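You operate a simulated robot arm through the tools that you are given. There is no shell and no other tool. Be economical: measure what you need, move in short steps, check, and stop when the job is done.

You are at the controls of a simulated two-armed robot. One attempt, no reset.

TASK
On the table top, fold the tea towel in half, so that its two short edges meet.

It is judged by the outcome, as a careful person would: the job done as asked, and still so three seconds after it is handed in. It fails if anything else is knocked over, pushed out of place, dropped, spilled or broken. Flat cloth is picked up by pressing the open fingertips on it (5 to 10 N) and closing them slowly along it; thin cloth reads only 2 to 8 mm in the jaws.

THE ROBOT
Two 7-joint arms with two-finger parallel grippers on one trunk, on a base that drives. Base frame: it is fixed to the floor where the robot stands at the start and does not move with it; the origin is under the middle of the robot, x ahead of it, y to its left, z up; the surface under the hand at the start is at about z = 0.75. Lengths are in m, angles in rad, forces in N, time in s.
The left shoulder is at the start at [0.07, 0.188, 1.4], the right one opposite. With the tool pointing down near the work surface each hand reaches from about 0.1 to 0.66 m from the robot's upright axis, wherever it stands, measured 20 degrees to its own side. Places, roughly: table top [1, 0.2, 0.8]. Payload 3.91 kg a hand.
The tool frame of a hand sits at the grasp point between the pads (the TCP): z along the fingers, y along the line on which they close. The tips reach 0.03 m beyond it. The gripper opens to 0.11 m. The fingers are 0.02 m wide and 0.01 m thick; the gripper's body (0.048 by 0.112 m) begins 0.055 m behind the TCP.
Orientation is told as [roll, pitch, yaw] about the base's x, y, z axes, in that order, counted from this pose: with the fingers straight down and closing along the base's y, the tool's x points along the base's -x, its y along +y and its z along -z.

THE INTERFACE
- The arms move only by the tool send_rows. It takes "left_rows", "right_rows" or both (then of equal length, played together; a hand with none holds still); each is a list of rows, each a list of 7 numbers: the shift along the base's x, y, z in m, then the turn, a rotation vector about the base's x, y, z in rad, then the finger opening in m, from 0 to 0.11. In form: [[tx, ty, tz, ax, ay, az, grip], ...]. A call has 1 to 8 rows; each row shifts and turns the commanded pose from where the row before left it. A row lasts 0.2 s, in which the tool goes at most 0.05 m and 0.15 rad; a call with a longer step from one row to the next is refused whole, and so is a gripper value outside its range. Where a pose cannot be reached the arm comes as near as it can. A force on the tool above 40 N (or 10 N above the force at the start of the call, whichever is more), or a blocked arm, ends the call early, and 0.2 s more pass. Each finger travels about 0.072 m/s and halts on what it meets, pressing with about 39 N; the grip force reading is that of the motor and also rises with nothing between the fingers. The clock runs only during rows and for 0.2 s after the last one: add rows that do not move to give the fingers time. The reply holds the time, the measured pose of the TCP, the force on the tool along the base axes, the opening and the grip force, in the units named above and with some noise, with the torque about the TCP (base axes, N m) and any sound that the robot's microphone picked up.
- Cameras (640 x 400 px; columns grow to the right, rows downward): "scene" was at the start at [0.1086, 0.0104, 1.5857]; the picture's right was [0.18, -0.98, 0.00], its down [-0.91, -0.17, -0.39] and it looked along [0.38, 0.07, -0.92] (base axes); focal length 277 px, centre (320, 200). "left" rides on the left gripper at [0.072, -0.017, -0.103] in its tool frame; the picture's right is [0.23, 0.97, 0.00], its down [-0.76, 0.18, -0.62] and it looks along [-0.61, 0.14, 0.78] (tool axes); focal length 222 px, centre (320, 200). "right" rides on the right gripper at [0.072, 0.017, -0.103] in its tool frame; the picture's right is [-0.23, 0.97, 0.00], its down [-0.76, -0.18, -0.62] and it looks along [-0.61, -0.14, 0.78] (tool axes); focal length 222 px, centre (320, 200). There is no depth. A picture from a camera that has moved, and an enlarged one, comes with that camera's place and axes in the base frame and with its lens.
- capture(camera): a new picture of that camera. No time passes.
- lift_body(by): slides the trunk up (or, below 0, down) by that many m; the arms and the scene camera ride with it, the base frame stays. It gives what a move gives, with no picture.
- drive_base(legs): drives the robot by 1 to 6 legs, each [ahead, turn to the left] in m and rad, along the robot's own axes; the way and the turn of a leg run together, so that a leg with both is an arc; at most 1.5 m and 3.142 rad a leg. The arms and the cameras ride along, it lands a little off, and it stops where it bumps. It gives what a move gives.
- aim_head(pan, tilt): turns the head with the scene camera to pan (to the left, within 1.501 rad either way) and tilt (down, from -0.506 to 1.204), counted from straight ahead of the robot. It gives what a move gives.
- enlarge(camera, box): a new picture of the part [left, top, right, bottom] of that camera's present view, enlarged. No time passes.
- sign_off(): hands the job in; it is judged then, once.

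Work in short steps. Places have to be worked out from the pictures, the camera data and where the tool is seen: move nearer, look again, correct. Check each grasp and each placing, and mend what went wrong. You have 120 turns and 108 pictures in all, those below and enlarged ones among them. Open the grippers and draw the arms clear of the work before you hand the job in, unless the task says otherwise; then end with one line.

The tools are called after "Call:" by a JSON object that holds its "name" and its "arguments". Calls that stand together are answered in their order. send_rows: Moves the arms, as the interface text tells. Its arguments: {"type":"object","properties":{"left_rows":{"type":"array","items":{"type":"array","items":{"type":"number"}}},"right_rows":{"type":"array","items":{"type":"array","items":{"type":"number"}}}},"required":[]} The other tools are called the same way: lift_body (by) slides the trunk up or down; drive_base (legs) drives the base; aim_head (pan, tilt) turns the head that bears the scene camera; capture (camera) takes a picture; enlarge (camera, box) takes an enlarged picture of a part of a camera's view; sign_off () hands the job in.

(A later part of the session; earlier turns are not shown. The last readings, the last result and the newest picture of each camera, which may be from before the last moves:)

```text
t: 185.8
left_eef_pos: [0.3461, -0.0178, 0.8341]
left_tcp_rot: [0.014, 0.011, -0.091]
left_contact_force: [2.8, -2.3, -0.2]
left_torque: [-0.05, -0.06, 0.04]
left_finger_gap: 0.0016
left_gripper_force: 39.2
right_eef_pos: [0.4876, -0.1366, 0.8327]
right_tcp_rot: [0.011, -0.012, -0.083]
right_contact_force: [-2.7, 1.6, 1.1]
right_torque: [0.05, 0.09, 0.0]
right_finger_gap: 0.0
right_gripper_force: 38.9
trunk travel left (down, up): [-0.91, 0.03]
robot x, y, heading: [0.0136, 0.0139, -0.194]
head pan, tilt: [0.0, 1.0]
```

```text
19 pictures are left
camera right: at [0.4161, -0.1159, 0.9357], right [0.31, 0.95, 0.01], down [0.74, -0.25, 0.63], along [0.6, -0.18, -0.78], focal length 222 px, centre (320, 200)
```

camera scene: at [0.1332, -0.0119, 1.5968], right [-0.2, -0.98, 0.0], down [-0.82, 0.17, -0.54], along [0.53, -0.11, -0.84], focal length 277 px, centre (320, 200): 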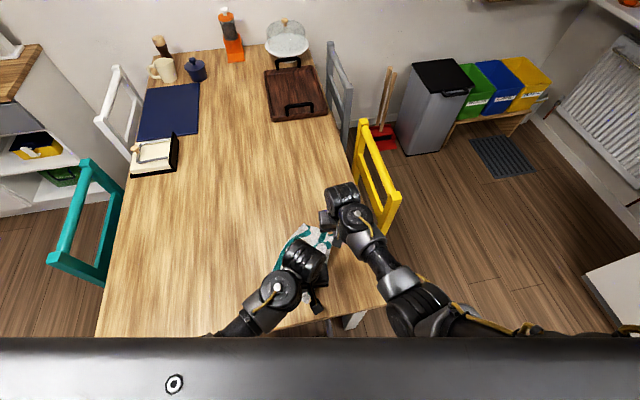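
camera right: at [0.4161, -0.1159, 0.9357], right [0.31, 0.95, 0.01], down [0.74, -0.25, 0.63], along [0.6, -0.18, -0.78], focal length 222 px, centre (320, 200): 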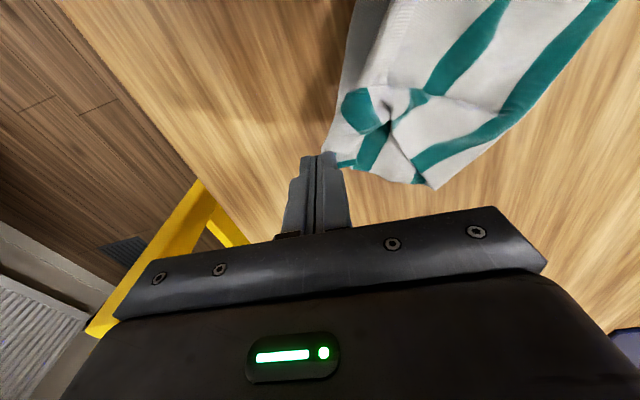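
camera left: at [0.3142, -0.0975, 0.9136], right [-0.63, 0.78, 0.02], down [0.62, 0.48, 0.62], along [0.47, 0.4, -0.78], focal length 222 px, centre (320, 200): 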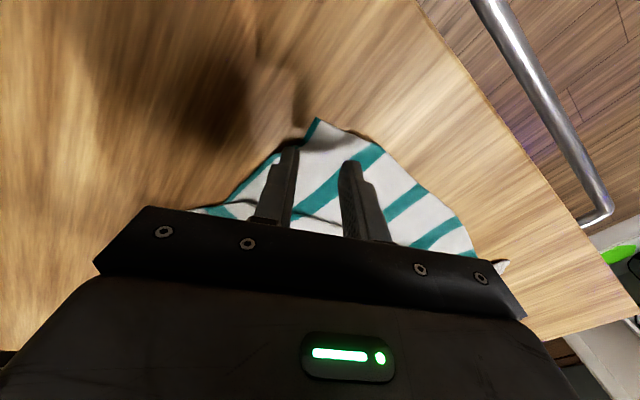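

The top layer is over the free edge. I lower both hands to the table and open both grippers.

Call:
{"name": "send_rows", "arguments": {"left_rows": [[0, 0, -0.01, 0, 0, 0, 0], [-0.002, 0, -0.014, 0, 0, 0, 0], [-0.002, 0, -0.012, 0, 0, 0, 0], [0, 0, -0.007, 0, 0, 0, 0], [0, 0, 0, 0, 0, 0, 0], [0, 0, 0, 0, 0, 0, 0.012], [0, 0, 0, 0, 0, 0, 0.024], [0, 0, 0, 0, 0, 0, 0.03]], "right_rows": [[0.002, 0, -0.01, 0, 0, 0, 0], [0.003, -0.001, -0.014, 0, 0, 0, 0], [0.003, -0.001, -0.012, 0, 0, 0, 0], [0, 0, -0.007, 0, 0, 0, 0], [0, 0, 0, 0, 0, 0, 0], [0, 0, 0, 0, 0, 0, 0.015], [0, 0, 0, 0, 0, 0, 0.03], [0, 0, 0, 0, 0, 0, 0.04]]}}

Call:
{"name": "send_rows", "arguments": {"left_rows": [[0, 0, 0.006, 0, 0, 0, 0.03], [0, 0, 0.012, 0, 0, 0, 0.03], [0, 0, 0.016, 0, 0, 0, 0.03], [0, 0.005, 0.016, 0, 0, 0, 0.03], [0, 0.015, 0.01, 0, 0, 0, 0.03], [0, 0.025, 0, 0, 0, 0, 0.03], [0, 0.03, 0, 0, 0, 0, 0.03], [0, 0.03, 0, 0, 0, 0, 0.03]], "right_rows": [[0, 0, 0.005, 0, 0, 0, 0.04], [0, 0, 0.008, 0, 0, 0, 0.04], [0, 0, 0.01, 0, 0, 0, 0.04], [0, 0, 0.01, 0, 0, 0, 0.04], [0, 0, 0, 0, 0, 0, 0.04], [0, 0, 0, 0, 0, 0, 0.04], [0, 0, 0, 0, 0, 0, 0.04], [0, 0, 0, 0, 0, 0, 0.04]]}}

Call:
{"name": "capture", "arguments": {"camera": "right"}}

Call:
{"name": "enlarge", "arguments": {"camera": "scene", "box": [245, 205, 375, 320]}}

```text
t: 187.6
left_eef_pos: [0.3433, -0.0176, 0.7901]
left_tcp_rot: [0.015, 0.011, -0.092]
left_contact_force: [0.1, -0.1, -0.8]
left_torque: [-0.01, 0.03, -0.02]
left_finger_gap: 0.0299
left_gripper_force: 0.1
right_eef_pos: [0.497, -0.1487, 0.7892]
right_tcp_rot: [0.0, -0.011, -0.089]
right_contact_force: [-0.2, -0.5, 1.0]
right_torque: [0.01, 0.01, 0.0]
right_finger_gap: 0.0403
right_gripper_force: 0.2
trunk travel left (down, up): [-0.91, 0.03]
robot x, y, heading: [0.0143, 0.0148, -0.196]
head pan, tilt: [0.0, 1.0]
```

```text
t: 189.4
left_eef_pos: [0.3421, 0.0903, 0.8516]
left_tcp_rot: [0.016, 0.011, -0.092]
left_contact_force: [0.5, -0.5, 0.7]
left_torque: [-0.04, -0.02, 0.01]
left_finger_gap: 0.03
left_gripper_force: 0.1
right_eef_pos: [0.4991, -0.1409, 0.8249]
right_tcp_rot: [0.004, -0.017, -0.085]
right_contact_force: [0.0, -0.5, -1.0]
right_torque: [-0.04, -0.02, 0.01]
right_finger_gap: 0.0402
right_gripper_force: 0.1
trunk travel left (down, up): [-0.91, 0.03]
robot x, y, heading: [0.0136, 0.01, -0.196]
head pan, tilt: [0.0, 1.0]
```

```text
18 pictures are left
camera right: at [0.4269, -0.1198, 0.9278], right [0.31, 0.95, 0.01], down [0.73, -0.24, 0.64], along [0.61, -0.19, -0.77], focal length 222 px, centre (320, 200)
```

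right: 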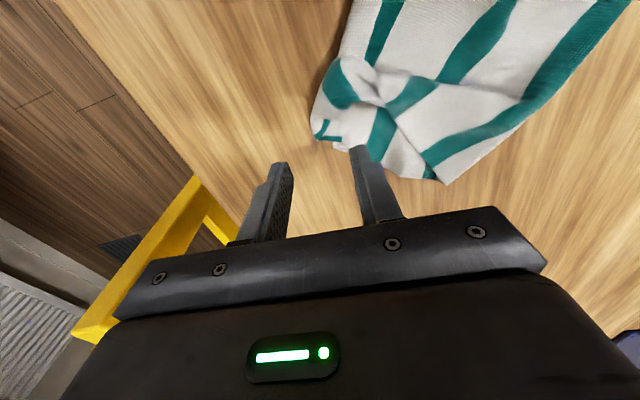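

```text
3.48 times, centred on (310, 262) of scene
camera zoom: at [0.1329, -0.0104, 1.5968], right [-0.2, -0.98, 0.0], down [-0.82, 0.17, -0.54], along [0.53, -0.11, -0.84], focal length 963 px, centre (355, -17)
```

zoom: 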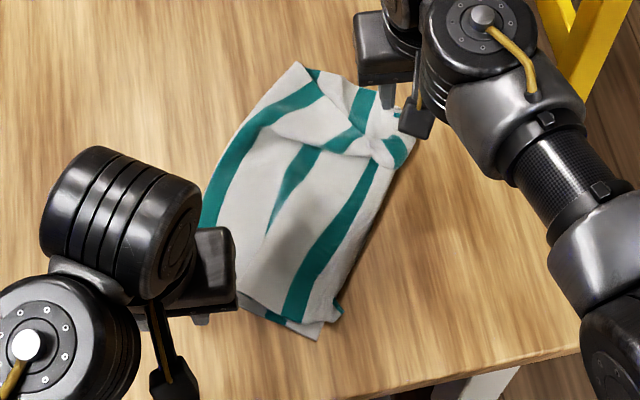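

It looks like a proper half fold, and both hands are free of the cloth. I raise and clear both arms for a full view.

Call:
{"name": "send_rows", "arguments": {"left_rows": [[0, 0.01, 0, 0, 0, 0, 0.03], [0, 0.02, 0, 0, 0, 0, 0.03], [0, 0.02, 0, 0, 0, 0, 0.03], [0, 0.02, 0, 0, 0, 0, 0.03], [0, 0.02, 0, 0, 0, 0, 0.03], [0, 0.01, 0, 0, 0, 0, 0.03], [0, 0, 0, 0, 0, 0, 0.03]], "right_rows": [[0, 0, 0.008, 0, 0, 0, 0.04], [0, -0.003, 0.01, 0, 0, 0, 0.04], [-0.004, -0.008, 0.01, 0, 0, 0, 0.04], [-0.01, -0.014, 0.005, 0, 0, 0, 0.04], [-0.015, -0.018, 0, 0, 0, 0, 0.04], [-0.015, -0.018, 0, 0, 0, 0, 0.04], [-0.01, -0.01, 0, 0, 0, 0, 0.04]]}}

Call:
{"name": "enlarge", "arguments": {"camera": "scene", "box": [255, 205, 375, 310]}}

```text
t: 191.0
left_eef_pos: [0.3422, 0.1899, 0.8503]
left_tcp_rot: [0.014, 0.01, -0.093]
left_contact_force: [-0.3, -0.2, 0.3]
left_torque: [-0.02, 0.0, 0.04]
left_finger_gap: 0.0301
left_gripper_force: 0.0
right_eef_pos: [0.4417, -0.2054, 0.8568]
right_tcp_rot: [0.016, -0.009, -0.083]
right_contact_force: [-0.6, -0.1, 0.6]
right_torque: [0.01, -0.01, 0.0]
right_finger_gap: 0.0402
right_gripper_force: 0.1
trunk travel left (down, up): [-0.91, 0.03]
robot x, y, heading: [0.0116, 0.0125, -0.196]
head pan, tilt: [0.0, 1.0]
```

```text
3.81 times, centred on (315, 258) of scene
camera zoom: at [0.133, -0.012, 1.5968], right [-0.2, -0.98, 0.0], down [-0.82, 0.17, -0.54], along [0.53, -0.11, -0.84], focal length 1055 px, centre (339, -19)
```

zoom: 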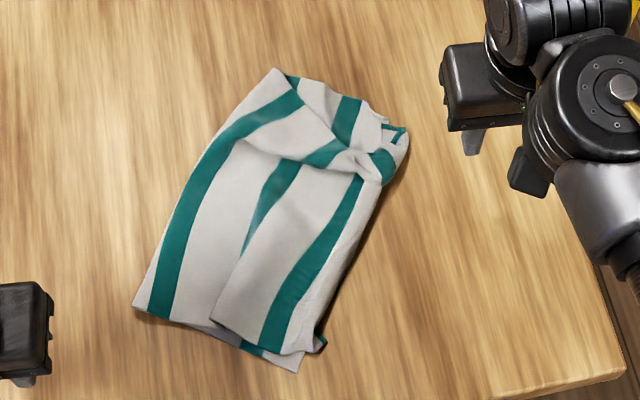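

It is folded in half, with a pleat in the top layer and a twisted corner at the far right. I have budget to tidy, so I zoom in on the edge side.

Call:
{"name": "enlarge", "arguments": {"camera": "scene", "box": [315, 225, 367, 310]}}

```text
4.71 times, centred on (341, 268) of scene
camera zoom: at [0.133, -0.012, 1.5968], right [-0.2, -0.98, 0.0], down [-0.82, 0.17, -0.54], along [0.53, -0.11, -0.84], focal length 1303 px, centre (221, -118)
```

zoom: 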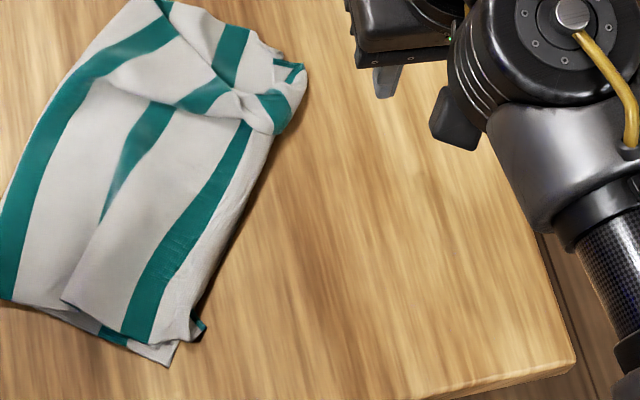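

The short edges already lie within about 1.5–3 cm of each other; the main fault is the pleat in the top layer. I'll pin the far edge corner with the right hand and smooth the top layer gently toward the crease with the left fingertips. Approach first.

Call:
{"name": "send_rows", "arguments": {"left_rows": [[0.004, -0.008, 0, 0, 0, 0, 0.02], [0.009, -0.018, 0, 0, 0, 0, 0.01], [0.012, -0.024, -0.004, 0, 0, 0, 0], [0.013, -0.027, -0.008, 0, 0, 0, 0], [0.013, -0.027, -0.01, 0, 0, 0, 0], [0.012, -0.025, -0.012, 0, 0, 0, 0], [0.01, -0.02, -0.01, 0, 0, 0, 0], [0.005, -0.011, -0.006, 0, 0, 0, 0]], "right_rows": [[0.003, 0.006, 0, 0, 0, 0, 0.03], [0.005, 0.012, 0, 0, 0, 0, 0.02], [0.007, 0.016, -0.004, 0, 0, 0, 0.015], [0.007, 0.018, -0.008, 0, 0, 0, 0.015], [0.007, 0.018, -0.012, 0, 0, 0, 0.015], [0.006, 0.016, -0.013, 0, 0, 0, 0.015], [0.005, 0.012, -0.012, 0, 0, 0, 0.015], [0.003, 0.007, -0.007, 0, 0, 0, 0.015]]}}

Call:
{"name": "capture", "arguments": {"camera": "left"}}

Call:
{"name": "capture", "arguments": {"camera": "right"}}

```text
t: 193.0
left_eef_pos: [0.42, 0.0307, 0.8017]
left_tcp_rot: [0.015, 0.009, -0.092]
left_contact_force: [-0.2, 0.0, -0.8]
left_torque: [-0.02, 0.02, 0.02]
left_finger_gap: 0.0
left_gripper_force: 37.9
right_eef_pos: [0.4756, -0.1382, 0.7868]
right_tcp_rot: [-0.037, 0.006, -0.098]
right_contact_force: [-0.5, 0.3, 1.6]
right_torque: [0.01, 0.02, -0.02]
right_finger_gap: 0.015
right_gripper_force: 0.3
trunk travel left (down, up): [-0.91, 0.03]
robot x, y, heading: [0.0178, 0.0148, -0.201]
head pan, tilt: [0.0, 1.0]
stopped in row 8 (right hand): the arm was blocked; the commanded pose is now the measured one
```

```text
14 pictures are left
camera left: at [0.3473, 0.0169, 0.9052], right [-0.14, 0.99, 0.02], down [0.78, 0.1, 0.62], along [0.61, 0.1, -0.79], focal length 222 px, centre (320, 200)
```

left: 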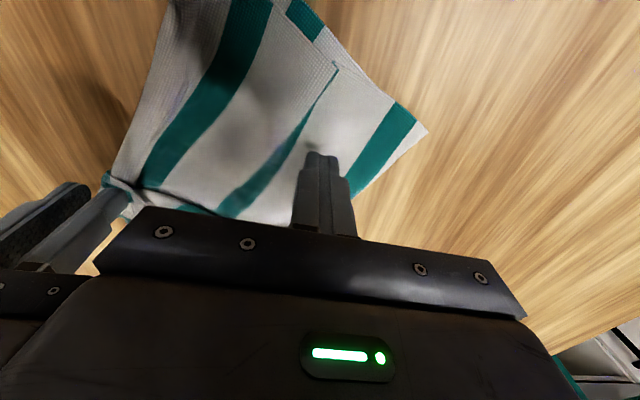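

```text
13 pictures are left
camera right: at [0.4061, -0.1119, 0.889], right [0.32, 0.95, -0.04], down [0.74, -0.23, 0.63], along [0.58, -0.23, -0.78], focal length 222 px, centre (320, 200)
```

right: 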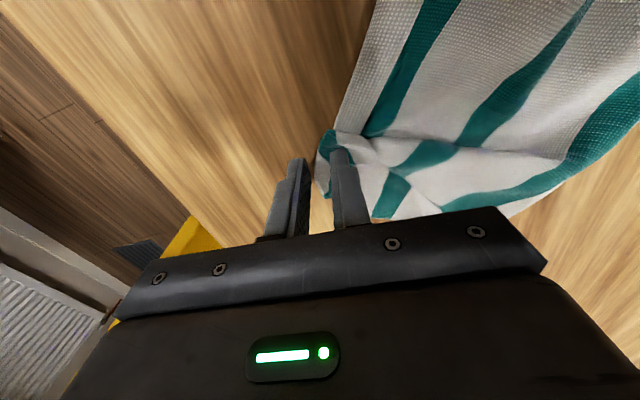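

The left fingertip sits left of the pleat, and the right hand is on the edge. I lower both to touch.

Call:
{"name": "send_rows", "arguments": {"left_rows": [[0, 0, -0.006, 0, 0, 0, 0], [0, 0, -0.006, 0, 0, 0, 0], [0, 0, -0.004, 0, 0, 0, 0], [0, 0, -0.002, 0, 0, 0, 0], [0, 0, 0, 0, 0, 0, 0]], "right_rows": [[0, 0, -0.002, 0, 0, 0, 0.015], [0, 0, -0.002, 0, 0, 0, 0.015], [0, 0, -0.0005, 0, 0, 0, 0.015], [0, 0, 0, 0, 0, 0, 0.015], [0, 0, 0, 0, 0, 0, 0.015]]}}

```text
t: 194.1
left_eef_pos: [0.4171, 0.0313, 0.7847]
left_tcp_rot: [0.016, 0.007, -0.089]
left_contact_force: [-1.1, -0.7, 0.7]
left_torque: [-0.04, -0.03, 0.0]
left_finger_gap: 0.0
left_gripper_force: 37.7
right_eef_pos: [0.477, -0.1394, 0.7841]
right_tcp_rot: [-0.038, -0.003, -0.097]
right_contact_force: [-5.3, 4.6, 27.6]
right_torque: [0.48, 0.13, 0.11]
right_finger_gap: 0.016
right_gripper_force: 0.5
trunk travel left (down, up): [-0.91, 0.03]
robot x, y, heading: [0.014, 0.0137, -0.2]
head pan, tilt: [0.0, 1.0]
stopped in row 5 (right hand): the force on the tool passed its limit at 40 N (the readings are from after the stop); the commanded pose is now the measured one
```

The right hand pins firmly. The left goes 2.5 mm lower and strokes 4.5 cm toward the crease.

Call:
{"name": "send_rows", "arguments": {"left_rows": [[0, 0, -0.0015, 0, 0, 0, 0], [0, 0, -0.0013, 0, 0, 0, 0], [0.003, 0.005, 0, 0, 0, 0, 0], [0.005, 0.008, 0, 0, 0, 0, 0], [0.005, 0.009, 0, 0, 0, 0, 0], [0.005, 0.009, 0, 0, 0, 0, 0], [0.005, 0.008, 0, 0, 0, 0, 0], [0, 0, 0.006, 0, 0, 0, 0]]}}

Call:
{"name": "enlarge", "arguments": {"camera": "scene", "box": [245, 205, 375, 310]}}

```text
t: 195.9
left_eef_pos: [0.4414, 0.0717, 0.7869]
left_tcp_rot: [0.016, 0.008, -0.091]
left_contact_force: [0.2, -0.1, 1.6]
left_torque: [0.0, 0.03, 0.0]
left_finger_gap: 0.0
left_gripper_force: 37.3
right_eef_pos: [0.4776, -0.1398, 0.7844]
right_tcp_rot: [-0.038, -0.003, -0.101]
right_contact_force: [0.5, 2.8, 33.5]
right_torque: [0.53, -0.11, -0.03]
right_finger_gap: 0.0158
right_gripper_force: 0.9
trunk travel left (down, up): [-0.91, 0.03]
robot x, y, heading: [0.0162, 0.0131, -0.196]
head pan, tilt: [0.0, 1.0]
```

```text
3.81 times, centred on (310, 258) of scene
camera zoom: at [0.1296, -0.0098, 1.5971], right [-0.2, -0.98, 0.0], down [-0.82, 0.17, -0.54], along [0.53, -0.11, -0.84], focal length 1055 px, centre (358, -19)
```

zoom: 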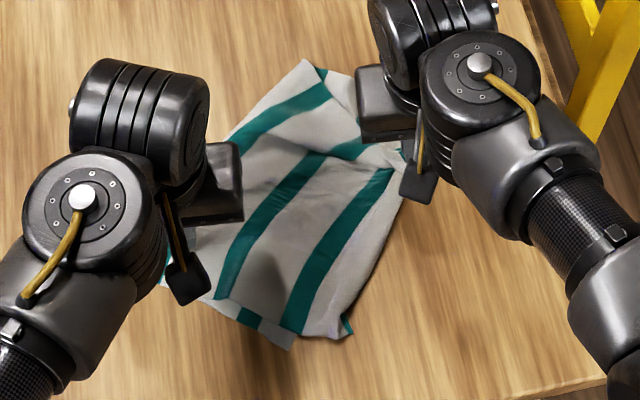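

The pleat has come out nicely and the middle stripe is visible again. I lift both hands straight up and move them aside for a view.

Call:
{"name": "send_rows", "arguments": {"left_rows": [[0, 0, 0.008, 0, 0, 0, 0], [0, 0, 0.014, 0, 0, 0, 0], [0, 0.01, 0.018, 0, 0, 0, 0], [-0.005, 0.02, 0.015, 0, 0, 0, 0], [-0.01, 0.025, 0.005, 0, 0, 0, 0], [-0.015, 0.03, 0, 0, 0, 0, 0], [-0.015, 0.03, 0, 0, 0, 0, 0], [-0.01, 0.015, 0, 0, 0, 0, 0]], "right_rows": [[0, 0, 0.006, 0, 0, 0, 0.015], [0, 0, 0.01, 0, 0, 0, 0.015], [0, -0.002, 0.014, 0, 0, 0, 0.015], [-0.004, -0.008, 0.014, 0, 0, 0, 0.02], [-0.01, -0.014, 0.01, 0, 0, 0, 0.02], [-0.014, -0.018, 0.005, 0, 0, 0, 0.02], [-0.014, -0.018, 0, 0, 0, 0, 0.02], [-0.008, -0.01, 0, 0, 0, 0, 0.02]]}}

Call:
{"name": "enlarge", "arguments": {"camera": "scene", "box": [245, 205, 375, 310]}}

```text
t: 197.7
left_eef_pos: [0.3895, 0.1996, 0.8469]
left_tcp_rot: [0.017, 0.012, -0.092]
left_contact_force: [-1.3, -0.4, -1.2]
left_torque: [0.02, 0.02, 0.03]
left_finger_gap: 0.0
left_gripper_force: 37.5
right_eef_pos: [0.4275, -0.2109, 0.8431]
right_tcp_rot: [-0.035, 0.0, -0.099]
right_contact_force: [0.2, -0.2, -0.8]
right_torque: [-0.01, 0.03, -0.03]
right_finger_gap: 0.0201
right_gripper_force: 0.1
trunk travel left (down, up): [-0.91, 0.03]
robot x, y, heading: [0.0158, 0.0112, -0.196]
head pan, tilt: [0.0, 1.0]
```

```text
3.81 times, centred on (310, 258) of scene
camera zoom: at [0.1326, -0.0116, 1.5968], right [-0.2, -0.98, 0.0], down [-0.82, 0.17, -0.54], along [0.53, -0.11, -0.84], focal length 1055 px, centre (358, -19)
```

zoom: 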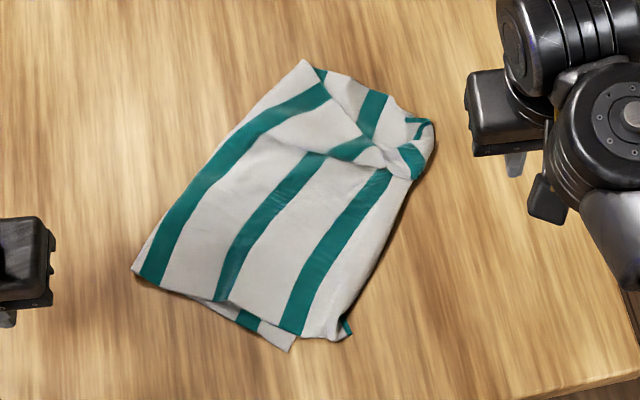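

Much better. Now I zoom into the twisted far corner.

Call:
{"name": "enlarge", "arguments": {"camera": "scene", "box": [318, 218, 368, 262]}}

```text
9.09 times, centred on (343, 240) of scene
camera zoom: at [0.1326, -0.0116, 1.5968], right [-0.2, -0.98, 0.0], down [-0.82, 0.17, -0.54], along [0.53, -0.11, -0.84], focal length 2517 px, centre (111, -164)
```

zoom: 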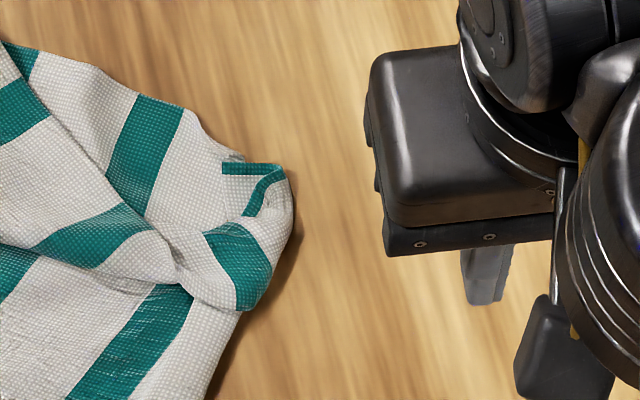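

The far corners are within about 2 cm; at the near end the top overhangs by about 4 cm. I pin the far corner again and stroke the near part of the top layer toward the crease.

Call:
{"name": "send_rows", "arguments": {"left_rows": [[0, -0.012, 0, 0, 0, 0, 0], [0, -0.022, 0, 0, 0, 0, 0], [-0.001, -0.03, -0.004, 0, 0, 0, 0], [-0.001, -0.034, -0.008, 0, 0, 0, 0], [-0.001, -0.034, -0.011, 0, 0, 0, 0], [-0.001, -0.032, -0.012, 0, 0, 0, 0], [-0.001, -0.025, -0.012, 0, 0, 0, 0], [-0.001, -0.014, -0.009, 0, 0, 0, 0]], "right_rows": [[0.003, 0.005, 0, 0, 0, 0, 0.015], [0.006, 0.009, -0.002, 0, 0, 0, 0.015], [0.008, 0.011, -0.006, 0, 0, 0, 0.015], [0.009, 0.012, -0.01, 0, 0, 0, 0.015], [0.009, 0.012, -0.012, 0, 0, 0, 0.015], [0.008, 0.011, -0.012, 0, 0, 0, 0.015], [0.005, 0.007, -0.01, 0, 0, 0, 0.015], [0.002, 0.004, -0.006, 0, 0, 0, 0.015]]}}

Call:
{"name": "send_rows", "arguments": {"left_rows": [[0, 0, -0.003, 0, 0, 0, 0], [0, 0, -0.002, 0, 0, 0, 0], [0, 0, 0, 0, 0, 0, 0]], "right_rows": [[0, 0, -0.001, 0, 0, 0, 0.015], [0, 0, -0.0005, 0, 0, 0, 0.015], [0, 0, 0, 0, 0, 0, 0.015]]}}

Call:
{"name": "enlarge", "arguments": {"camera": "scene", "box": [245, 205, 375, 310]}}

```text
t: 199.5
left_eef_pos: [0.3793, -0.0032, 0.7915]
left_tcp_rot: [0.015, 0.01, -0.093]
left_contact_force: [-1.1, -0.1, 0.1]
left_torque: [0.03, -0.04, 0.06]
left_finger_gap: 0.0002
left_gripper_force: 37.8
right_eef_pos: [0.4773, -0.1415, 0.7849]
right_tcp_rot: [-0.04, -0.003, -0.1]
right_contact_force: [1.0, -0.4, 12.0]
right_torque: [0.15, -0.16, -0.02]
right_finger_gap: 0.0145
right_gripper_force: 0.0
trunk travel left (down, up): [-0.91, 0.03]
robot x, y, heading: [0.0148, 0.0108, -0.198]
head pan, tilt: [0.0, 1.0]
```

```text
t: 200.3
left_eef_pos: [0.3801, -0.0029, 0.7869]
left_tcp_rot: [0.017, 0.005, -0.091]
left_contact_force: [-0.5, -0.3, 0.9]
left_torque: [-0.01, -0.01, -0.01]
left_finger_gap: 0.0
left_gripper_force: 38.0
right_eef_pos: [0.477, -0.1404, 0.7842]
right_tcp_rot: [-0.039, -0.004, -0.097]
right_contact_force: [1.6, 1.9, 36.1]
right_torque: [0.48, -0.23, -0.01]
right_finger_gap: 0.0144
right_gripper_force: 0.0
trunk travel left (down, up): [-0.91, 0.03]
robot x, y, heading: [0.0167, 0.0146, -0.199]
head pan, tilt: [0.0, 1.0]
```

```text
3.81 times, centred on (310, 258) of scene
camera zoom: at [0.1291, -0.0101, 1.5974], right [-0.2, -0.98, 0.0], down [-0.82, 0.17, -0.54], along [0.53, -0.11, -0.84], focal length 1055 px, centre (358, -19)
```

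zoom: 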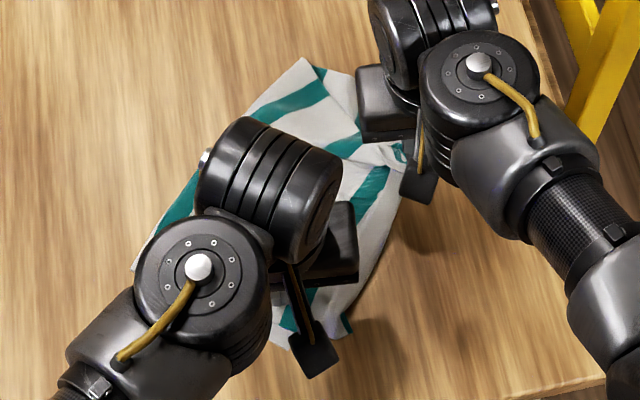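

The pin reads 36 N. Now the left goes down about 5 mm and strokes toward the crease by about 4 cm, then lifts.

Call:
{"name": "send_rows", "arguments": {"left_rows": [[0, 0, -0.003, 0, 0, 0, 0], [0, 0, -0.002, 0, 0, 0, 0], [0.003, 0.005, 0, 0, 0, 0, 0], [0.005, 0.008, 0, 0, 0, 0, 0], [0.005, 0.009, 0, 0, 0, 0, 0], [0.005, 0.009, 0, 0, 0, 0, 0], [0.004, 0.006, 0, 0, 0, 0, 0], [0, 0, 0.008, 0, 0, 0, 0]]}}

Call:
{"name": "send_rows", "arguments": {"left_rows": [[0, 0, 0.012, 0, 0, 0, 0], [0, 0.01, 0.016, 0, 0, 0, 0], [0, 0.02, 0.016, 0, 0, 0, 0], [-0.005, 0.025, 0.008, 0, 0, 0, 0], [-0.005, 0.03, 0, 0, 0, 0, 0], [-0.005, 0.03, 0, 0, 0, 0, 0], [0, 0.025, 0, 0, 0, 0, 0], [0, 0.015, 0, 0, 0, 0, 0]], "right_rows": [[0, 0, 0.006, 0, 0, 0, 0.015], [0, 0, 0.01, 0, 0, 0, 0.015], [0, -0.002, 0.014, 0, 0, 0, 0.015], [-0.004, -0.008, 0.014, 0, 0, 0, 0.02], [-0.01, -0.014, 0.01, 0, 0, 0, 0.02], [-0.014, -0.018, 0.005, 0, 0, 0, 0.02], [-0.014, -0.018, 0, 0, 0, 0, 0.02], [-0.008, -0.01, 0, 0, 0, 0, 0.02]]}}

Call:
{"name": "enlarge", "arguments": {"camera": "scene", "box": [245, 205, 375, 310]}}

```text
t: 202.1
left_eef_pos: [0.401, 0.0348, 0.7903]
left_tcp_rot: [0.016, 0.009, -0.091]
left_contact_force: [0.6, 0.4, 0.5]
left_torque: [-0.04, 0.01, 0.01]
left_finger_gap: 0.0001
left_gripper_force: 38.1
right_eef_pos: [0.4775, -0.1404, 0.783]
right_tcp_rot: [-0.041, -0.006, -0.098]
right_contact_force: [0.6, 0.4, 36.4]
right_torque: [0.52, -0.22, 0.0]
right_finger_gap: 0.0145
right_gripper_force: 0.2
trunk travel left (down, up): [-0.91, 0.03]
robot x, y, heading: [0.0135, 0.0064, -0.2]
head pan, tilt: [0.0, 1.0]
```

```text
t: 203.9
left_eef_pos: [0.3892, 0.1887, 0.8416]
left_tcp_rot: [0.015, 0.011, -0.092]
left_contact_force: [0.1, 0.1, -0.9]
left_torque: [0.01, 0.0, 0.0]
left_finger_gap: 0.0
left_gripper_force: 37.8
right_eef_pos: [0.4277, -0.2094, 0.8409]
right_tcp_rot: [-0.037, 0.0, -0.099]
right_contact_force: [0.1, 0.7, -1.2]
right_torque: [0.0, 0.02, 0.0]
right_finger_gap: 0.02
right_gripper_force: 0.1
trunk travel left (down, up): [-0.91, 0.03]
robot x, y, heading: [0.018, 0.0109, -0.196]
head pan, tilt: [0.0, 1.0]
```

```text
3.81 times, centred on (310, 258) of scene
camera zoom: at [0.133, -0.0114, 1.5968], right [-0.2, -0.98, 0.0], down [-0.82, 0.17, -0.54], along [0.53, -0.11, -0.84], focal length 1055 px, centre (358, -19)
```

zoom: 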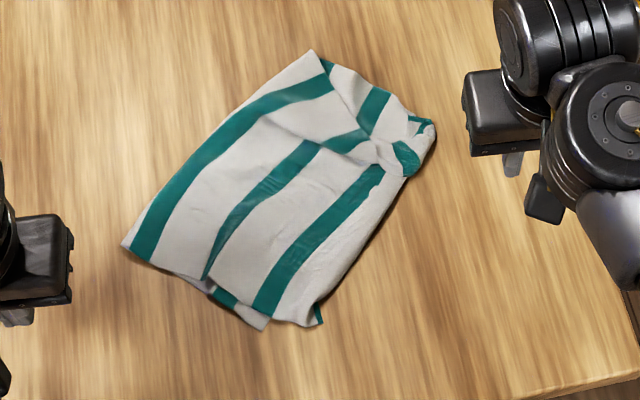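

The edges still gap about 4 cm at the near end, where the top corner overhangs onto bare table as a single layer. That is easy to pinch, so I bring the left hand there to lay that corner back onto the bottom corner.

Call:
{"name": "send_rows", "arguments": {"left_rows": [[0, -0.012, 0, 0, 0, 0, 0.01], [-0.001, -0.024, 0, 0, 0, 0, 0.02], [-0.002, -0.032, 0, 0, 0, 0, 0.026], [-0.002, -0.035, -0.006, 0, 0, 0.02, 0.026], [-0.002, -0.035, -0.01, 0, 0, 0.02, 0.026], [-0.001, -0.033, -0.01, 0, 0, 0.02, 0.026], [-0.001, -0.025, -0.01, 0, 0, 0.02, 0.026], [-0.001, -0.014, -0.006, 0, 0, 0, 0.026]]}}

Call:
{"name": "capture", "arguments": {"camera": "left"}}

```text
t: 205.7
left_eef_pos: [0.3801, -0.0225, 0.7997]
left_tcp_rot: [0.016, 0.01, -0.01]
left_contact_force: [0.2, 1.1, -0.8]
left_torque: [0.03, -0.04, -0.05]
left_finger_gap: 0.026
left_gripper_force: 0.0
right_eef_pos: [0.4283, -0.2104, 0.8403]
right_tcp_rot: [-0.036, 0.001, -0.098]
right_contact_force: [0.5, 0.1, -0.4]
right_torque: [0.01, -0.01, -0.03]
right_finger_gap: 0.0201
right_gripper_force: 0.1
trunk travel left (down, up): [-0.91, 0.03]
robot x, y, heading: [0.0164, 0.0123, -0.196]
head pan, tilt: [0.0, 1.0]
```

```text
7 pictures are left
camera left: at [0.3089, -0.0406, 0.9025], right [-0.22, 0.98, 0.02], down [0.77, 0.16, 0.62], along [0.6, 0.15, -0.79], focal length 222 px, centre (320, 200)
```

left: 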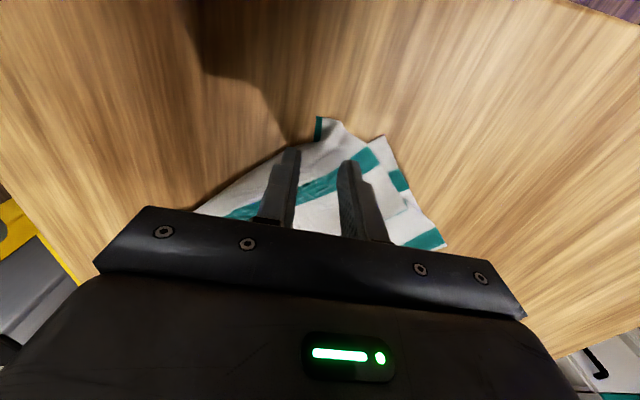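

The top corner is at (0.356, -0.027) and the bottom one at (0.360, 0.020). I descend and press.

Call:
{"name": "send_rows", "arguments": {"left_rows": [[-0.003, -0.001, -0.006, 0, 0, 0, 0.026], [-0.002, -0.001, -0.006, 0, 0, 0, 0.026], [0, 0, -0.004, 0, 0, 0, 0.026], [0, 0, -0.0018, 0, 0, 0, 0.026], [0, 0, 0, 0, 0, 0, 0.026]]}}

```text
t: 206.9
left_eef_pos: [0.3748, -0.0246, 0.7821]
left_tcp_rot: [0.014, 0.008, -0.011]
left_contact_force: [1.2, 2.4, 16.6]
left_torque: [-0.2, -0.11, -0.01]
left_finger_gap: 0.0252
left_gripper_force: 0.2
right_eef_pos: [0.4272, -0.2095, 0.8407]
right_tcp_rot: [-0.039, -0.002, -0.101]
right_contact_force: [0.0, 0.1, -0.6]
right_torque: [0.01, 0.03, -0.02]
right_finger_gap: 0.0198
right_gripper_force: 0.1
trunk travel left (down, up): [-0.91, 0.03]
robot x, y, heading: [0.0124, 0.0137, -0.202]
head pan, tilt: [0.0, 1.0]
```

The press is a little high, so I ease 1 mm and close. Then I lift 2.5 cm, move the corner 4.7 cm left onto the bottom corner, and lower.

Call:
{"name": "send_rows", "arguments": {"left_rows": [[0, 0, 0.001, 0, 0, 0, 0.026], [0, 0, 0, 0, 0, 0, 0.02], [0, 0, 0, 0, 0, 0, 0.014], [0, 0, 0, 0, 0, 0, 0.008], [0, 0, 0, 0, 0, 0, 0.002], [0, 0, 0, 0, 0, 0, 0], [0, 0, 0, 0, 0, 0, 0], [0, 0, 0.006, 0, 0, 0, 0]]}}

Call:
{"name": "send_rows", "arguments": {"left_rows": [[0, 0, 0.01, 0, 0, 0, 0], [0, 0.004, 0.009, 0, 0, 0, 0], [0, 0.01, 0, 0, 0, 0, 0], [0.001, 0.012, 0, 0, 0, 0, 0], [0.001, 0.012, 0, 0, 0, 0, 0], [0.001, 0.008, -0.006, 0, 0, 0, 0], [0, 0.001, -0.01, 0, 0, 0, 0], [0, 0, -0.004, 0, 0, 0, 0]]}}

Call:
{"name": "capture", "arguments": {"camera": "left"}}

```text
t: 208.7
left_eef_pos: [0.3734, -0.0238, 0.7869]
left_tcp_rot: [0.017, 0.013, -0.011]
left_contact_force: [-0.1, 0.2, 0.3]
left_torque: [-0.03, 0.01, -0.01]
left_finger_gap: 0.0018
left_gripper_force: 38.9
right_eef_pos: [0.4284, -0.2089, 0.8411]
right_tcp_rot: [-0.038, 0.002, -0.101]
right_contact_force: [0.3, 0.2, 0.2]
right_torque: [0.03, 0.01, 0.01]
right_finger_gap: 0.0197
right_gripper_force: 0.1
trunk travel left (down, up): [-0.91, 0.03]
robot x, y, heading: [0.0143, 0.0122, -0.197]
head pan, tilt: [0.0, 1.0]
```

```text
t: 210.5
left_eef_pos: [0.3762, 0.023, 0.7868]
left_tcp_rot: [0.016, 0.011, -0.01]
left_contact_force: [0.4, 0.1, 1.0]
left_torque: [0.0, -0.01, 0.02]
left_finger_gap: 0.0016
left_gripper_force: 39.0
right_eef_pos: [0.4275, -0.209, 0.8412]
right_tcp_rot: [-0.037, 0.0, -0.101]
right_contact_force: [-0.5, -0.2, -0.1]
right_torque: [-0.02, 0.05, 0.0]
right_finger_gap: 0.02
right_gripper_force: 0.1
trunk travel left (down, up): [-0.91, 0.03]
robot x, y, heading: [0.0146, 0.0127, -0.199]
head pan, tilt: [0.0, 1.0]
```

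```text
6 pictures are left
camera left: at [0.3056, 0.0037, 0.8899], right [-0.22, 0.98, 0.02], down [0.77, 0.16, 0.62], along [0.6, 0.15, -0.79], focal length 222 px, centre (320, 200)
```

left: 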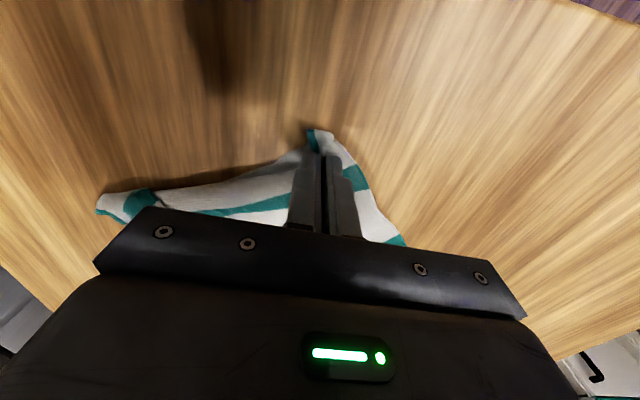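

The near corners now coincide. I release and clear the hand for a look.

Call:
{"name": "send_rows", "arguments": {"left_rows": [[0, 0, -0.002, 0, 0, 0, 0.006], [0, 0, 0, 0, 0, 0, 0.014], [0, 0, 0, 0, 0, 0, 0.022], [0, 0, 0.008, 0, 0, 0, 0.026], [0, 0, 0.015, 0, 0, 0, 0.026], [0, 0, 0.018, 0, 0, 0, 0.026], [0, 0.012, 0.016, 0, 0, 0, 0.026], [0, 0.025, 0, 0, 0, 0, 0.026]]}}

Call:
{"name": "send_rows", "arguments": {"left_rows": [[0, 0.03, 0, 0, 0, 0, 0.026], [0, 0.03, 0, 0, 0, 0, 0.026], [0, 0.03, 0, 0, 0, 0, 0.026], [0, 0.03, 0, 0, 0, 0, 0.01], [0, 0.02, 0, 0, 0, 0, 0], [0, 0.01, 0, 0, 0, 0, 0]]}}

Call:
{"name": "enlarge", "arguments": {"camera": "scene", "box": [245, 205, 375, 310]}}

```text
t: 212.3
left_eef_pos: [0.376, 0.0606, 0.8427]
left_tcp_rot: [0.016, 0.01, -0.01]
left_contact_force: [1.0, 0.8, 0.1]
left_torque: [-0.04, -0.01, -0.01]
left_finger_gap: 0.0261
left_gripper_force: 0.0
right_eef_pos: [0.4287, -0.2094, 0.8401]
right_tcp_rot: [-0.039, -0.001, -0.101]
right_contact_force: [0.5, -0.2, 0.5]
right_torque: [0.01, 0.01, 0.01]
right_finger_gap: 0.0199
right_gripper_force: 0.1
trunk travel left (down, up): [-0.91, 0.03]
robot x, y, heading: [0.0141, 0.0109, -0.202]
head pan, tilt: [0.0, 1.0]
```

```text
t: 213.7
left_eef_pos: [0.3774, 0.2114, 0.8425]
left_tcp_rot: [0.015, 0.01, -0.014]
left_contact_force: [-0.3, 0.8, -0.5]
left_torque: [-0.01, -0.02, 0.02]
left_finger_gap: 0.0
left_gripper_force: 37.8
right_eef_pos: [0.4286, -0.2101, 0.8397]
right_tcp_rot: [-0.037, -0.001, -0.1]
right_contact_force: [0.1, 0.5, -0.1]
right_torque: [0.01, 0.03, 0.02]
right_finger_gap: 0.0203
right_gripper_force: 0.2
trunk travel left (down, up): [-0.91, 0.03]
robot x, y, heading: [0.0169, 0.0136, -0.202]
head pan, tilt: [0.0, 1.0]
```

```text
3.81 times, centred on (310, 258) of scene
camera zoom: at [0.1335, -0.0116, 1.5967], right [-0.2, -0.98, 0.0], down [-0.82, 0.17, -0.54], along [0.53, -0.11, -0.84], focal length 1055 px, centre (358, -19)
```

zoom: 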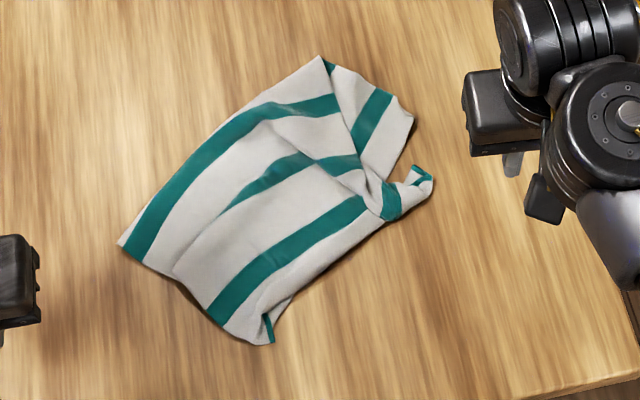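

The near end is good now. At the far end the top corner's twisted strip sticks out at about (0.467, -0.139), 5 cm short of the bottom corner at (0.521, -0.141). I bring the right hand over the strip, turned to close across it.

Call:
{"name": "send_rows", "arguments": {"right_rows": [[0.002, 0.004, 0, 0.005, 0, -0.06, 0.034], [0.004, 0.009, 0, 0.005, 0, -0.11, 0.034], [0.005, 0.013, -0.004, 0.005, 0, -0.13, 0.034], [0.005, 0.014, -0.006, 0.005, 0, -0.13, 0.034], [0.005, 0.014, -0.008, 0.005, 0, -0.13, 0.034], [0.004, 0.012, -0.008, 0.005, 0, -0.13, 0.034], [0.004, 0.008, -0.008, 0, 0, -0.12, 0.034], [0.002, 0.004, -0.005, 0, 0, -0.05, 0.034]]}}

Call:
{"name": "capture", "arguments": {"camera": "right"}}

```text
t: 215.7
left_eef_pos: [0.3761, 0.2104, 0.8428]
left_tcp_rot: [0.016, 0.011, -0.013]
left_contact_force: [0.0, 0.0, -0.5]
left_torque: [0.01, 0.02, 0.0]
left_finger_gap: 0.0
left_gripper_force: 37.8
right_eef_pos: [0.4422, -0.16, 0.7854]
right_tcp_rot: [-0.057, -0.005, -0.972]
right_contact_force: [0.0, -0.1, 0.3]
right_torque: [0.01, -0.03, -0.02]
right_finger_gap: 0.034
right_gripper_force: 0.0
trunk travel left (down, up): [-0.91, 0.03]
robot x, y, heading: [0.0127, 0.0156, -0.204]
head pan, tilt: [0.0, 1.0]
stopped in row 8 (right hand): the arm was blocked; the commanded pose is now the measured one
```

```text
4 pictures are left
camera right: at [0.4194, -0.0879, 0.8866], right [0.93, 0.36, -0.05], down [0.31, -0.71, 0.64], along [0.19, -0.61, -0.77], focal length 222 px, centre (320, 200)
```

right: 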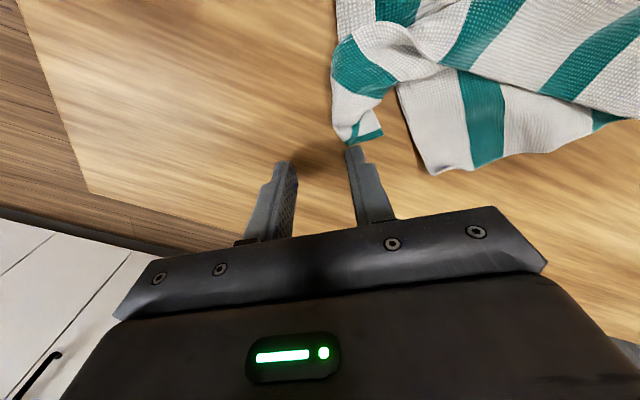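

The right arm is at its reach limit, so I raise it and turn the base left by 0.25. Then I come back to the strip tip at about (0.454, -0.130).

Call:
{"name": "send_rows", "arguments": {"right_rows": [[0, -0.003, 0.01, 0.02, 0, 0, 0.034], [0, -0.003, 0.016, 0.02, 0, 0, 0.034], [0, 0, 0.018, 0.01, 0, 0, 0.034], [0, 0, 0.006, 0, 0, 0, 0.034]]}}

Call:
{"name": "drive_base", "arguments": {"legs": [[0, 0.25]]}}

```text
t: 216.7
left_eef_pos: [0.3757, 0.2096, 0.8415]
left_tcp_rot: [0.015, 0.01, -0.012]
left_contact_force: [0.7, 0.0, 0.0]
left_torque: [0.0, -0.03, 0.01]
left_finger_gap: 0.0
left_gripper_force: 37.8
right_eef_pos: [0.4409, -0.1633, 0.8358]
right_tcp_rot: [-0.027, 0.039, -0.97]
right_contact_force: [-0.3, 0.6, 0.1]
right_torque: [-0.03, 0.03, -0.01]
right_finger_gap: 0.0342
right_gripper_force: 0.0
trunk travel left (down, up): [-0.91, 0.03]
robot x, y, heading: [0.017, 0.0125, -0.196]
head pan, tilt: [0.0, 1.0]
```

```text
t: 218.0
left_eef_pos: [0.316, 0.2937, 0.8415]
left_tcp_rot: [0.017, 0.011, 0.242]
left_contact_force: [-0.7, 0.4, -0.2]
left_torque: [-0.03, -0.02, 0.0]
left_finger_gap: 0.0
left_gripper_force: 38.3
right_eef_pos: [0.4723, -0.0528, 0.835]
right_tcp_rot: [-0.027, 0.039, -0.717]
right_contact_force: [0.1, 0.3, 0.6]
right_torque: [0.01, -0.03, 0.01]
right_finger_gap: 0.034
right_gripper_force: 0.0
trunk travel left (down, up): [-0.91, 0.03]
robot x, y, heading: [0.0167, 0.0093, 0.051]
head pan, tilt: [0.0, 1.0]
```

Call:
{"name": "send_rows", "arguments": {"right_rows": [[-0.001, -0.006, 0, 0, 0, -0.03, 0.034], [-0.002, -0.011, 0, 0, 0, -0.05, 0.034], [-0.003, -0.013, 0, 0, 0, -0.06, 0.034], [-0.003, -0.014, 0, 0, 0, -0.06, 0.034], [-0.003, -0.013, -0.006, 0, 0, -0.06, 0.034], [-0.003, -0.011, -0.01, 0, 0, -0.05, 0.034], [-0.002, -0.006, -0.01, 0, 0, -0.03, 0.034], [-0.001, -0.003, -0.006, 0, 0, 0, 0.034]]}}

Call:
{"name": "capture", "arguments": {"camera": "right"}}

```text
t: 219.8
left_eef_pos: [0.3158, 0.2949, 0.8403]
left_tcp_rot: [0.015, 0.01, 0.242]
left_contact_force: [-0.2, 0.0, 0.5]
left_torque: [-0.01, 0.01, 0.0]
left_finger_gap: 0.0
left_gripper_force: 37.6
right_eef_pos: [0.4544, -0.1298, 0.8043]
right_tcp_rot: [-0.026, 0.037, -1.058]
right_contact_force: [0.8, 0.5, 0.4]
right_torque: [-0.03, 0.03, 0.02]
right_finger_gap: 0.0338
right_gripper_force: 0.1
trunk travel left (down, up): [-0.91, 0.03]
robot x, y, heading: [0.0154, 0.0132, 0.049]
head pan, tilt: [0.0, 1.0]
```

```text
3 pictures are left
camera right: at [0.4365, -0.0607, 0.9091], right [0.96, 0.28, -0.03], down [0.24, -0.76, 0.6], along [0.14, -0.58, -0.8], focal length 222 px, centre (320, 200)
```

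right: 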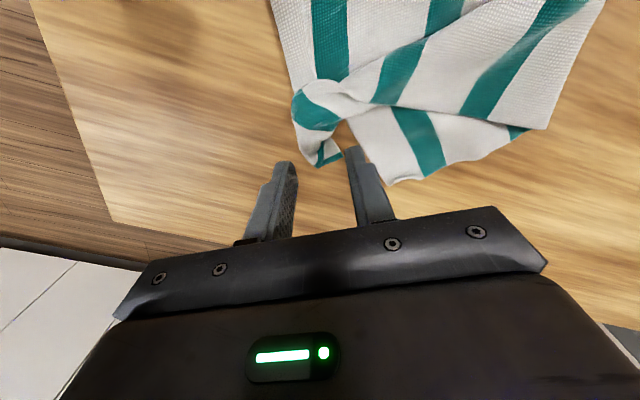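

The fingers straddle the strip. I lower to the table.

Call:
{"name": "send_rows", "arguments": {"right_rows": [[0, 0.002, -0.006, 0, 0, 0, 0.034], [0, 0.001, -0.008, 0, 0, 0, 0.034], [0, 0, -0.006, 0, 0, 0, 0.034], [0, 0, -0.002, 0, 0, 0, 0.034], [0, 0, -0.0008, 0, 0, 0, 0.034], [0, 0, 0, 0, 0, 0, 0.034]]}}

```text
t: 221.2
left_eef_pos: [0.3138, 0.2958, 0.8413]
left_tcp_rot: [0.016, 0.011, 0.241]
left_contact_force: [-0.1, -0.1, -0.6]
left_torque: [0.01, 0.0, -0.01]
left_finger_gap: 0.0
left_gripper_force: 37.9
right_eef_pos: [0.4533, -0.1261, 0.7827]
right_tcp_rot: [-0.024, 0.036, -1.058]
right_contact_force: [0.1, 1.2, 8.8]
right_torque: [0.09, -0.22, 0.03]
right_finger_gap: 0.0341
right_gripper_force: 0.2
trunk travel left (down, up): [-0.91, 0.03]
robot x, y, heading: [0.0174, 0.0141, 0.053]
head pan, tilt: [0.0, 1.0]
```

The contact is right at 9 N. I close slowly and then carry the corner 6.4 cm forward onto the bottom far corner, keeping it low.

Call:
{"name": "send_rows", "arguments": {"right_rows": [[0, 0, 0.0003, 0, 0, 0, 0.028], [0, 0, 0, 0, 0, 0, 0.022], [0, 0, 0, 0, 0, 0, 0.016], [0, 0, 0, 0, 0, 0, 0.01], [0, 0, 0, 0, 0, 0, 0.004], [0, 0, 0, 0, 0, 0, 0], [0, 0, 0, 0, 0, 0, 0], [0, 0, 0.008, 0, 0, 0, 0]]}}

Call:
{"name": "send_rows", "arguments": {"right_rows": [[0.002, 0, 0.01, 0, 0, 0, 0], [0.007, -0.001, 0.008, 0, 0, 0, 0], [0.012, -0.001, 0.002, 0, 0, 0, 0], [0.014, -0.002, 0, 0, 0, 0, 0], [0.014, -0.001, -0.004, 0, 0, 0, 0], [0.01, -0.001, -0.008, 0, 0, 0, 0], [0.006, 0, -0.008, 0, 0, 0, 0], [0, 0, -0.005, 0, 0, 0, 0]]}}

Call:
{"name": "capture", "arguments": {"camera": "right"}}

```text
t: 223.0
left_eef_pos: [0.315, 0.2937, 0.8415]
left_tcp_rot: [0.018, 0.01, 0.24]
left_contact_force: [-0.2, 0.4, -0.2]
left_torque: [-0.03, -0.02, 0.0]
left_finger_gap: 0.0001
left_gripper_force: 37.9
right_eef_pos: [0.4538, -0.127, 0.7893]
right_tcp_rot: [-0.028, 0.039, -1.056]
right_contact_force: [-0.2, -0.3, 0.2]
right_torque: [0.02, -0.02, -0.01]
right_finger_gap: 0.0034
right_gripper_force: 38.9
trunk travel left (down, up): [-0.91, 0.03]
robot x, y, heading: [0.0175, 0.0152, 0.053]
head pan, tilt: [0.0, 1.0]
```

```text
t: 224.8
left_eef_pos: [0.3161, 0.2951, 0.8411]
left_tcp_rot: [0.015, 0.009, 0.242]
left_contact_force: [-0.8, -0.4, 0.5]
left_torque: [0.03, -0.01, 0.0]
left_finger_gap: 0.0
left_gripper_force: 38.5
right_eef_pos: [0.5199, -0.131, 0.7832]
right_tcp_rot: [-0.026, 0.04, -1.058]
right_contact_force: [-0.1, -0.1, -0.4]
right_torque: [0.02, 0.02, -0.01]
right_finger_gap: 0.0038
right_gripper_force: 38.7
trunk travel left (down, up): [-0.91, 0.03]
robot x, y, heading: [0.0174, 0.0112, 0.054]
head pan, tilt: [0.0, 1.0]
```

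```text
2 pictures are left
camera right: at [0.5028, -0.0626, 0.8896], right [0.96, 0.28, -0.03], down [0.25, -0.76, 0.6], along [0.14, -0.58, -0.8], focal length 222 px, centre (320, 200)
```

right: 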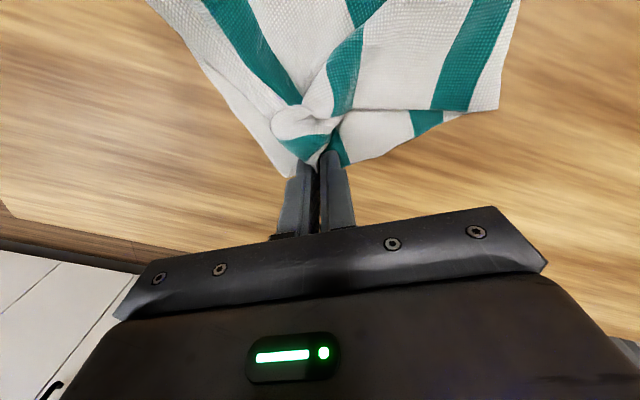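

The far corners coincide now. I release gently, rise and withdraw both arms clear.

Call:
{"name": "send_rows", "arguments": {"right_rows": [[0, 0, 0, 0, 0, 0, 0.005], [0, 0, 0, 0, 0, 0, 0.012], [0, 0, 0, 0, 0, 0, 0.02], [0, 0, 0.006, 0, 0, 0, 0.026], [0, 0, 0.014, 0, 0, 0, 0.03], [0, 0, 0.016, 0, 0, 0, 0.03], [0, -0.005, 0.014, 0, 0, 0, 0.03], [-0.005, -0.012, 0.01, 0, 0, 0, 0.03]]}}

Call:
{"name": "send_rows", "arguments": {"right_rows": [[-0.008, -0.012, 0, 0, 0, 0.03, 0.05], [-0.012, -0.018, 0, 0, 0, 0.05, 0.05], [-0.014, -0.02, 0, 0, 0, 0.06, 0.05], [-0.014, -0.02, 0, 0, 0, 0.06, 0.05], [-0.012, -0.015, 0, 0, 0, 0.05, 0.05], [-0.006, -0.008, 0, 0, 0, 0, 0.05]], "left_rows": [[0, 0, 0, 0, 0, 0, 0.02], [0, 0, 0, 0, 0, 0, 0.05], [0, 0, 0, 0, 0, 0, 0.05], [0, 0, 0, 0, 0, 0, 0.05], [0, 0, 0, 0, 0, 0, 0.05], [0, 0, 0, 0, 0, 0, 0.05]]}}

Call:
{"name": "enlarge", "arguments": {"camera": "scene", "box": [240, 165, 420, 310]}}

```text
t: 226.6
left_eef_pos: [0.3146, 0.2944, 0.8423]
left_tcp_rot: [0.018, 0.009, 0.241]
left_contact_force: [-0.3, -0.3, 0.2]
left_torque: [-0.01, 0.02, -0.01]
left_finger_gap: 0.0002
left_gripper_force: 37.7
right_eef_pos: [0.5135, -0.1498, 0.8443]
right_tcp_rot: [-0.024, 0.037, -1.06]
right_contact_force: [-0.5, -0.5, -0.8]
right_torque: [0.02, -0.01, 0.03]
right_finger_gap: 0.03
right_gripper_force: 0.0
trunk travel left (down, up): [-0.91, 0.03]
robot x, y, heading: [0.0142, 0.0157, 0.048]
head pan, tilt: [0.0, 1.0]
```

```text
t: 228.0
left_eef_pos: [0.3156, 0.2945, 0.8417]
left_tcp_rot: [0.016, 0.009, 0.24]
left_contact_force: [-0.2, -0.2, 0.8]
left_torque: [0.0, 0.04, 0.01]
left_finger_gap: 0.05
left_gripper_force: 0.1
right_eef_pos: [0.4482, -0.2424, 0.8449]
right_tcp_rot: [-0.026, 0.037, -0.807]
right_contact_force: [0.0, -0.3, -0.2]
right_torque: [-0.04, 0.01, 0.0]
right_finger_gap: 0.0499
right_gripper_force: 0.1
trunk travel left (down, up): [-0.91, 0.03]
robot x, y, heading: [0.0109, 0.0111, 0.051]
head pan, tilt: [0.0, 1.0]
```

```text
2.76 times, centred on (330, 238) of scene
camera zoom: at [0.1356, 0.0185, 1.5968], right [0.05, -1.0, 0.0], down [-0.84, -0.04, -0.54], along [0.54, 0.03, -0.84], focal length 764 px, centre (292, 97)
```

zoom: 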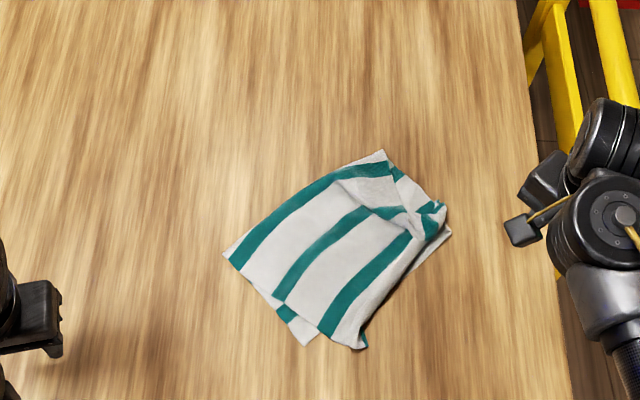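

The far release pulled the top layer round: it now lies at near (0.359, -0.045), far (0.534, -0.142), and only 0.20 m long because of the twist. The bottom edge runs from (0.359, 0.019) to (0.498, -0.178). Stretching the top edge between both hands onto those corners fixes both ends. I shift the base slightly right so both hands can reach, tucking the right hand in first to clear the chair.

Call:
{"name": "send_rows", "arguments": {"right_rows": [[-0.003, 0.006, 0.003, 0, 0, -0.03, 0.034], [-0.006, 0.012, 0.004, 0, 0, -0.04, 0.034], [-0.007, 0.016, 0, 0, 0, -0.04, 0.034], [-0.007, 0.016, 0, 0, 0, -0.04, 0.034], [-0.005, 0.014, 0, 0, 0, -0.04, 0.034], [-0.003, 0.008, 0, 0, 0, 0, 0.034]]}}

Call:
{"name": "drive_base", "arguments": {"legs": [[0, 0.45], [-0.22, 0], [0, -0.5], [0.195, 0]]}}

```text
t: 229.4
left_eef_pos: [0.316, 0.2939, 0.8412]
left_tcp_rot: [0.014, 0.008, 0.24]
left_contact_force: [0.6, 0.2, 0.4]
left_torque: [0.0, -0.02, -0.04]
left_finger_gap: 0.0501
left_gripper_force: 0.0
right_eef_pos: [0.4154, -0.1699, 0.8506]
right_tcp_rot: [-0.027, 0.038, -0.998]
right_contact_force: [-0.8, 0.5, 0.9]
right_torque: [-0.01, -0.01, 0.03]
right_finger_gap: 0.0341
right_gripper_force: 0.0
trunk travel left (down, up): [-0.91, 0.03]
robot x, y, heading: [0.014, 0.0138, 0.052]
head pan, tilt: [0.0, 1.0]
```

```text
t: 235.0
left_eef_pos: [0.3283, 0.1739, 0.8414]
left_tcp_rot: [0.017, 0.01, 0.191]
left_contact_force: [0.5, 0.3, 1.1]
left_torque: [0.01, -0.02, 0.0]
left_finger_gap: 0.0501
left_gripper_force: 0.1
right_eef_pos: [0.4084, -0.2955, 0.8513]
right_tcp_rot: [-0.027, 0.036, -1.044]
right_contact_force: [0.0, -0.4, 0.3]
right_torque: [0.0, -0.01, 0.03]
right_finger_gap: 0.0338
right_gripper_force: 0.1
trunk travel left (down, up): [-0.91, 0.03]
robot x, y, heading: [0.0168, -0.0926, 0.0]
head pan, tilt: [0.0, 1.0]
```

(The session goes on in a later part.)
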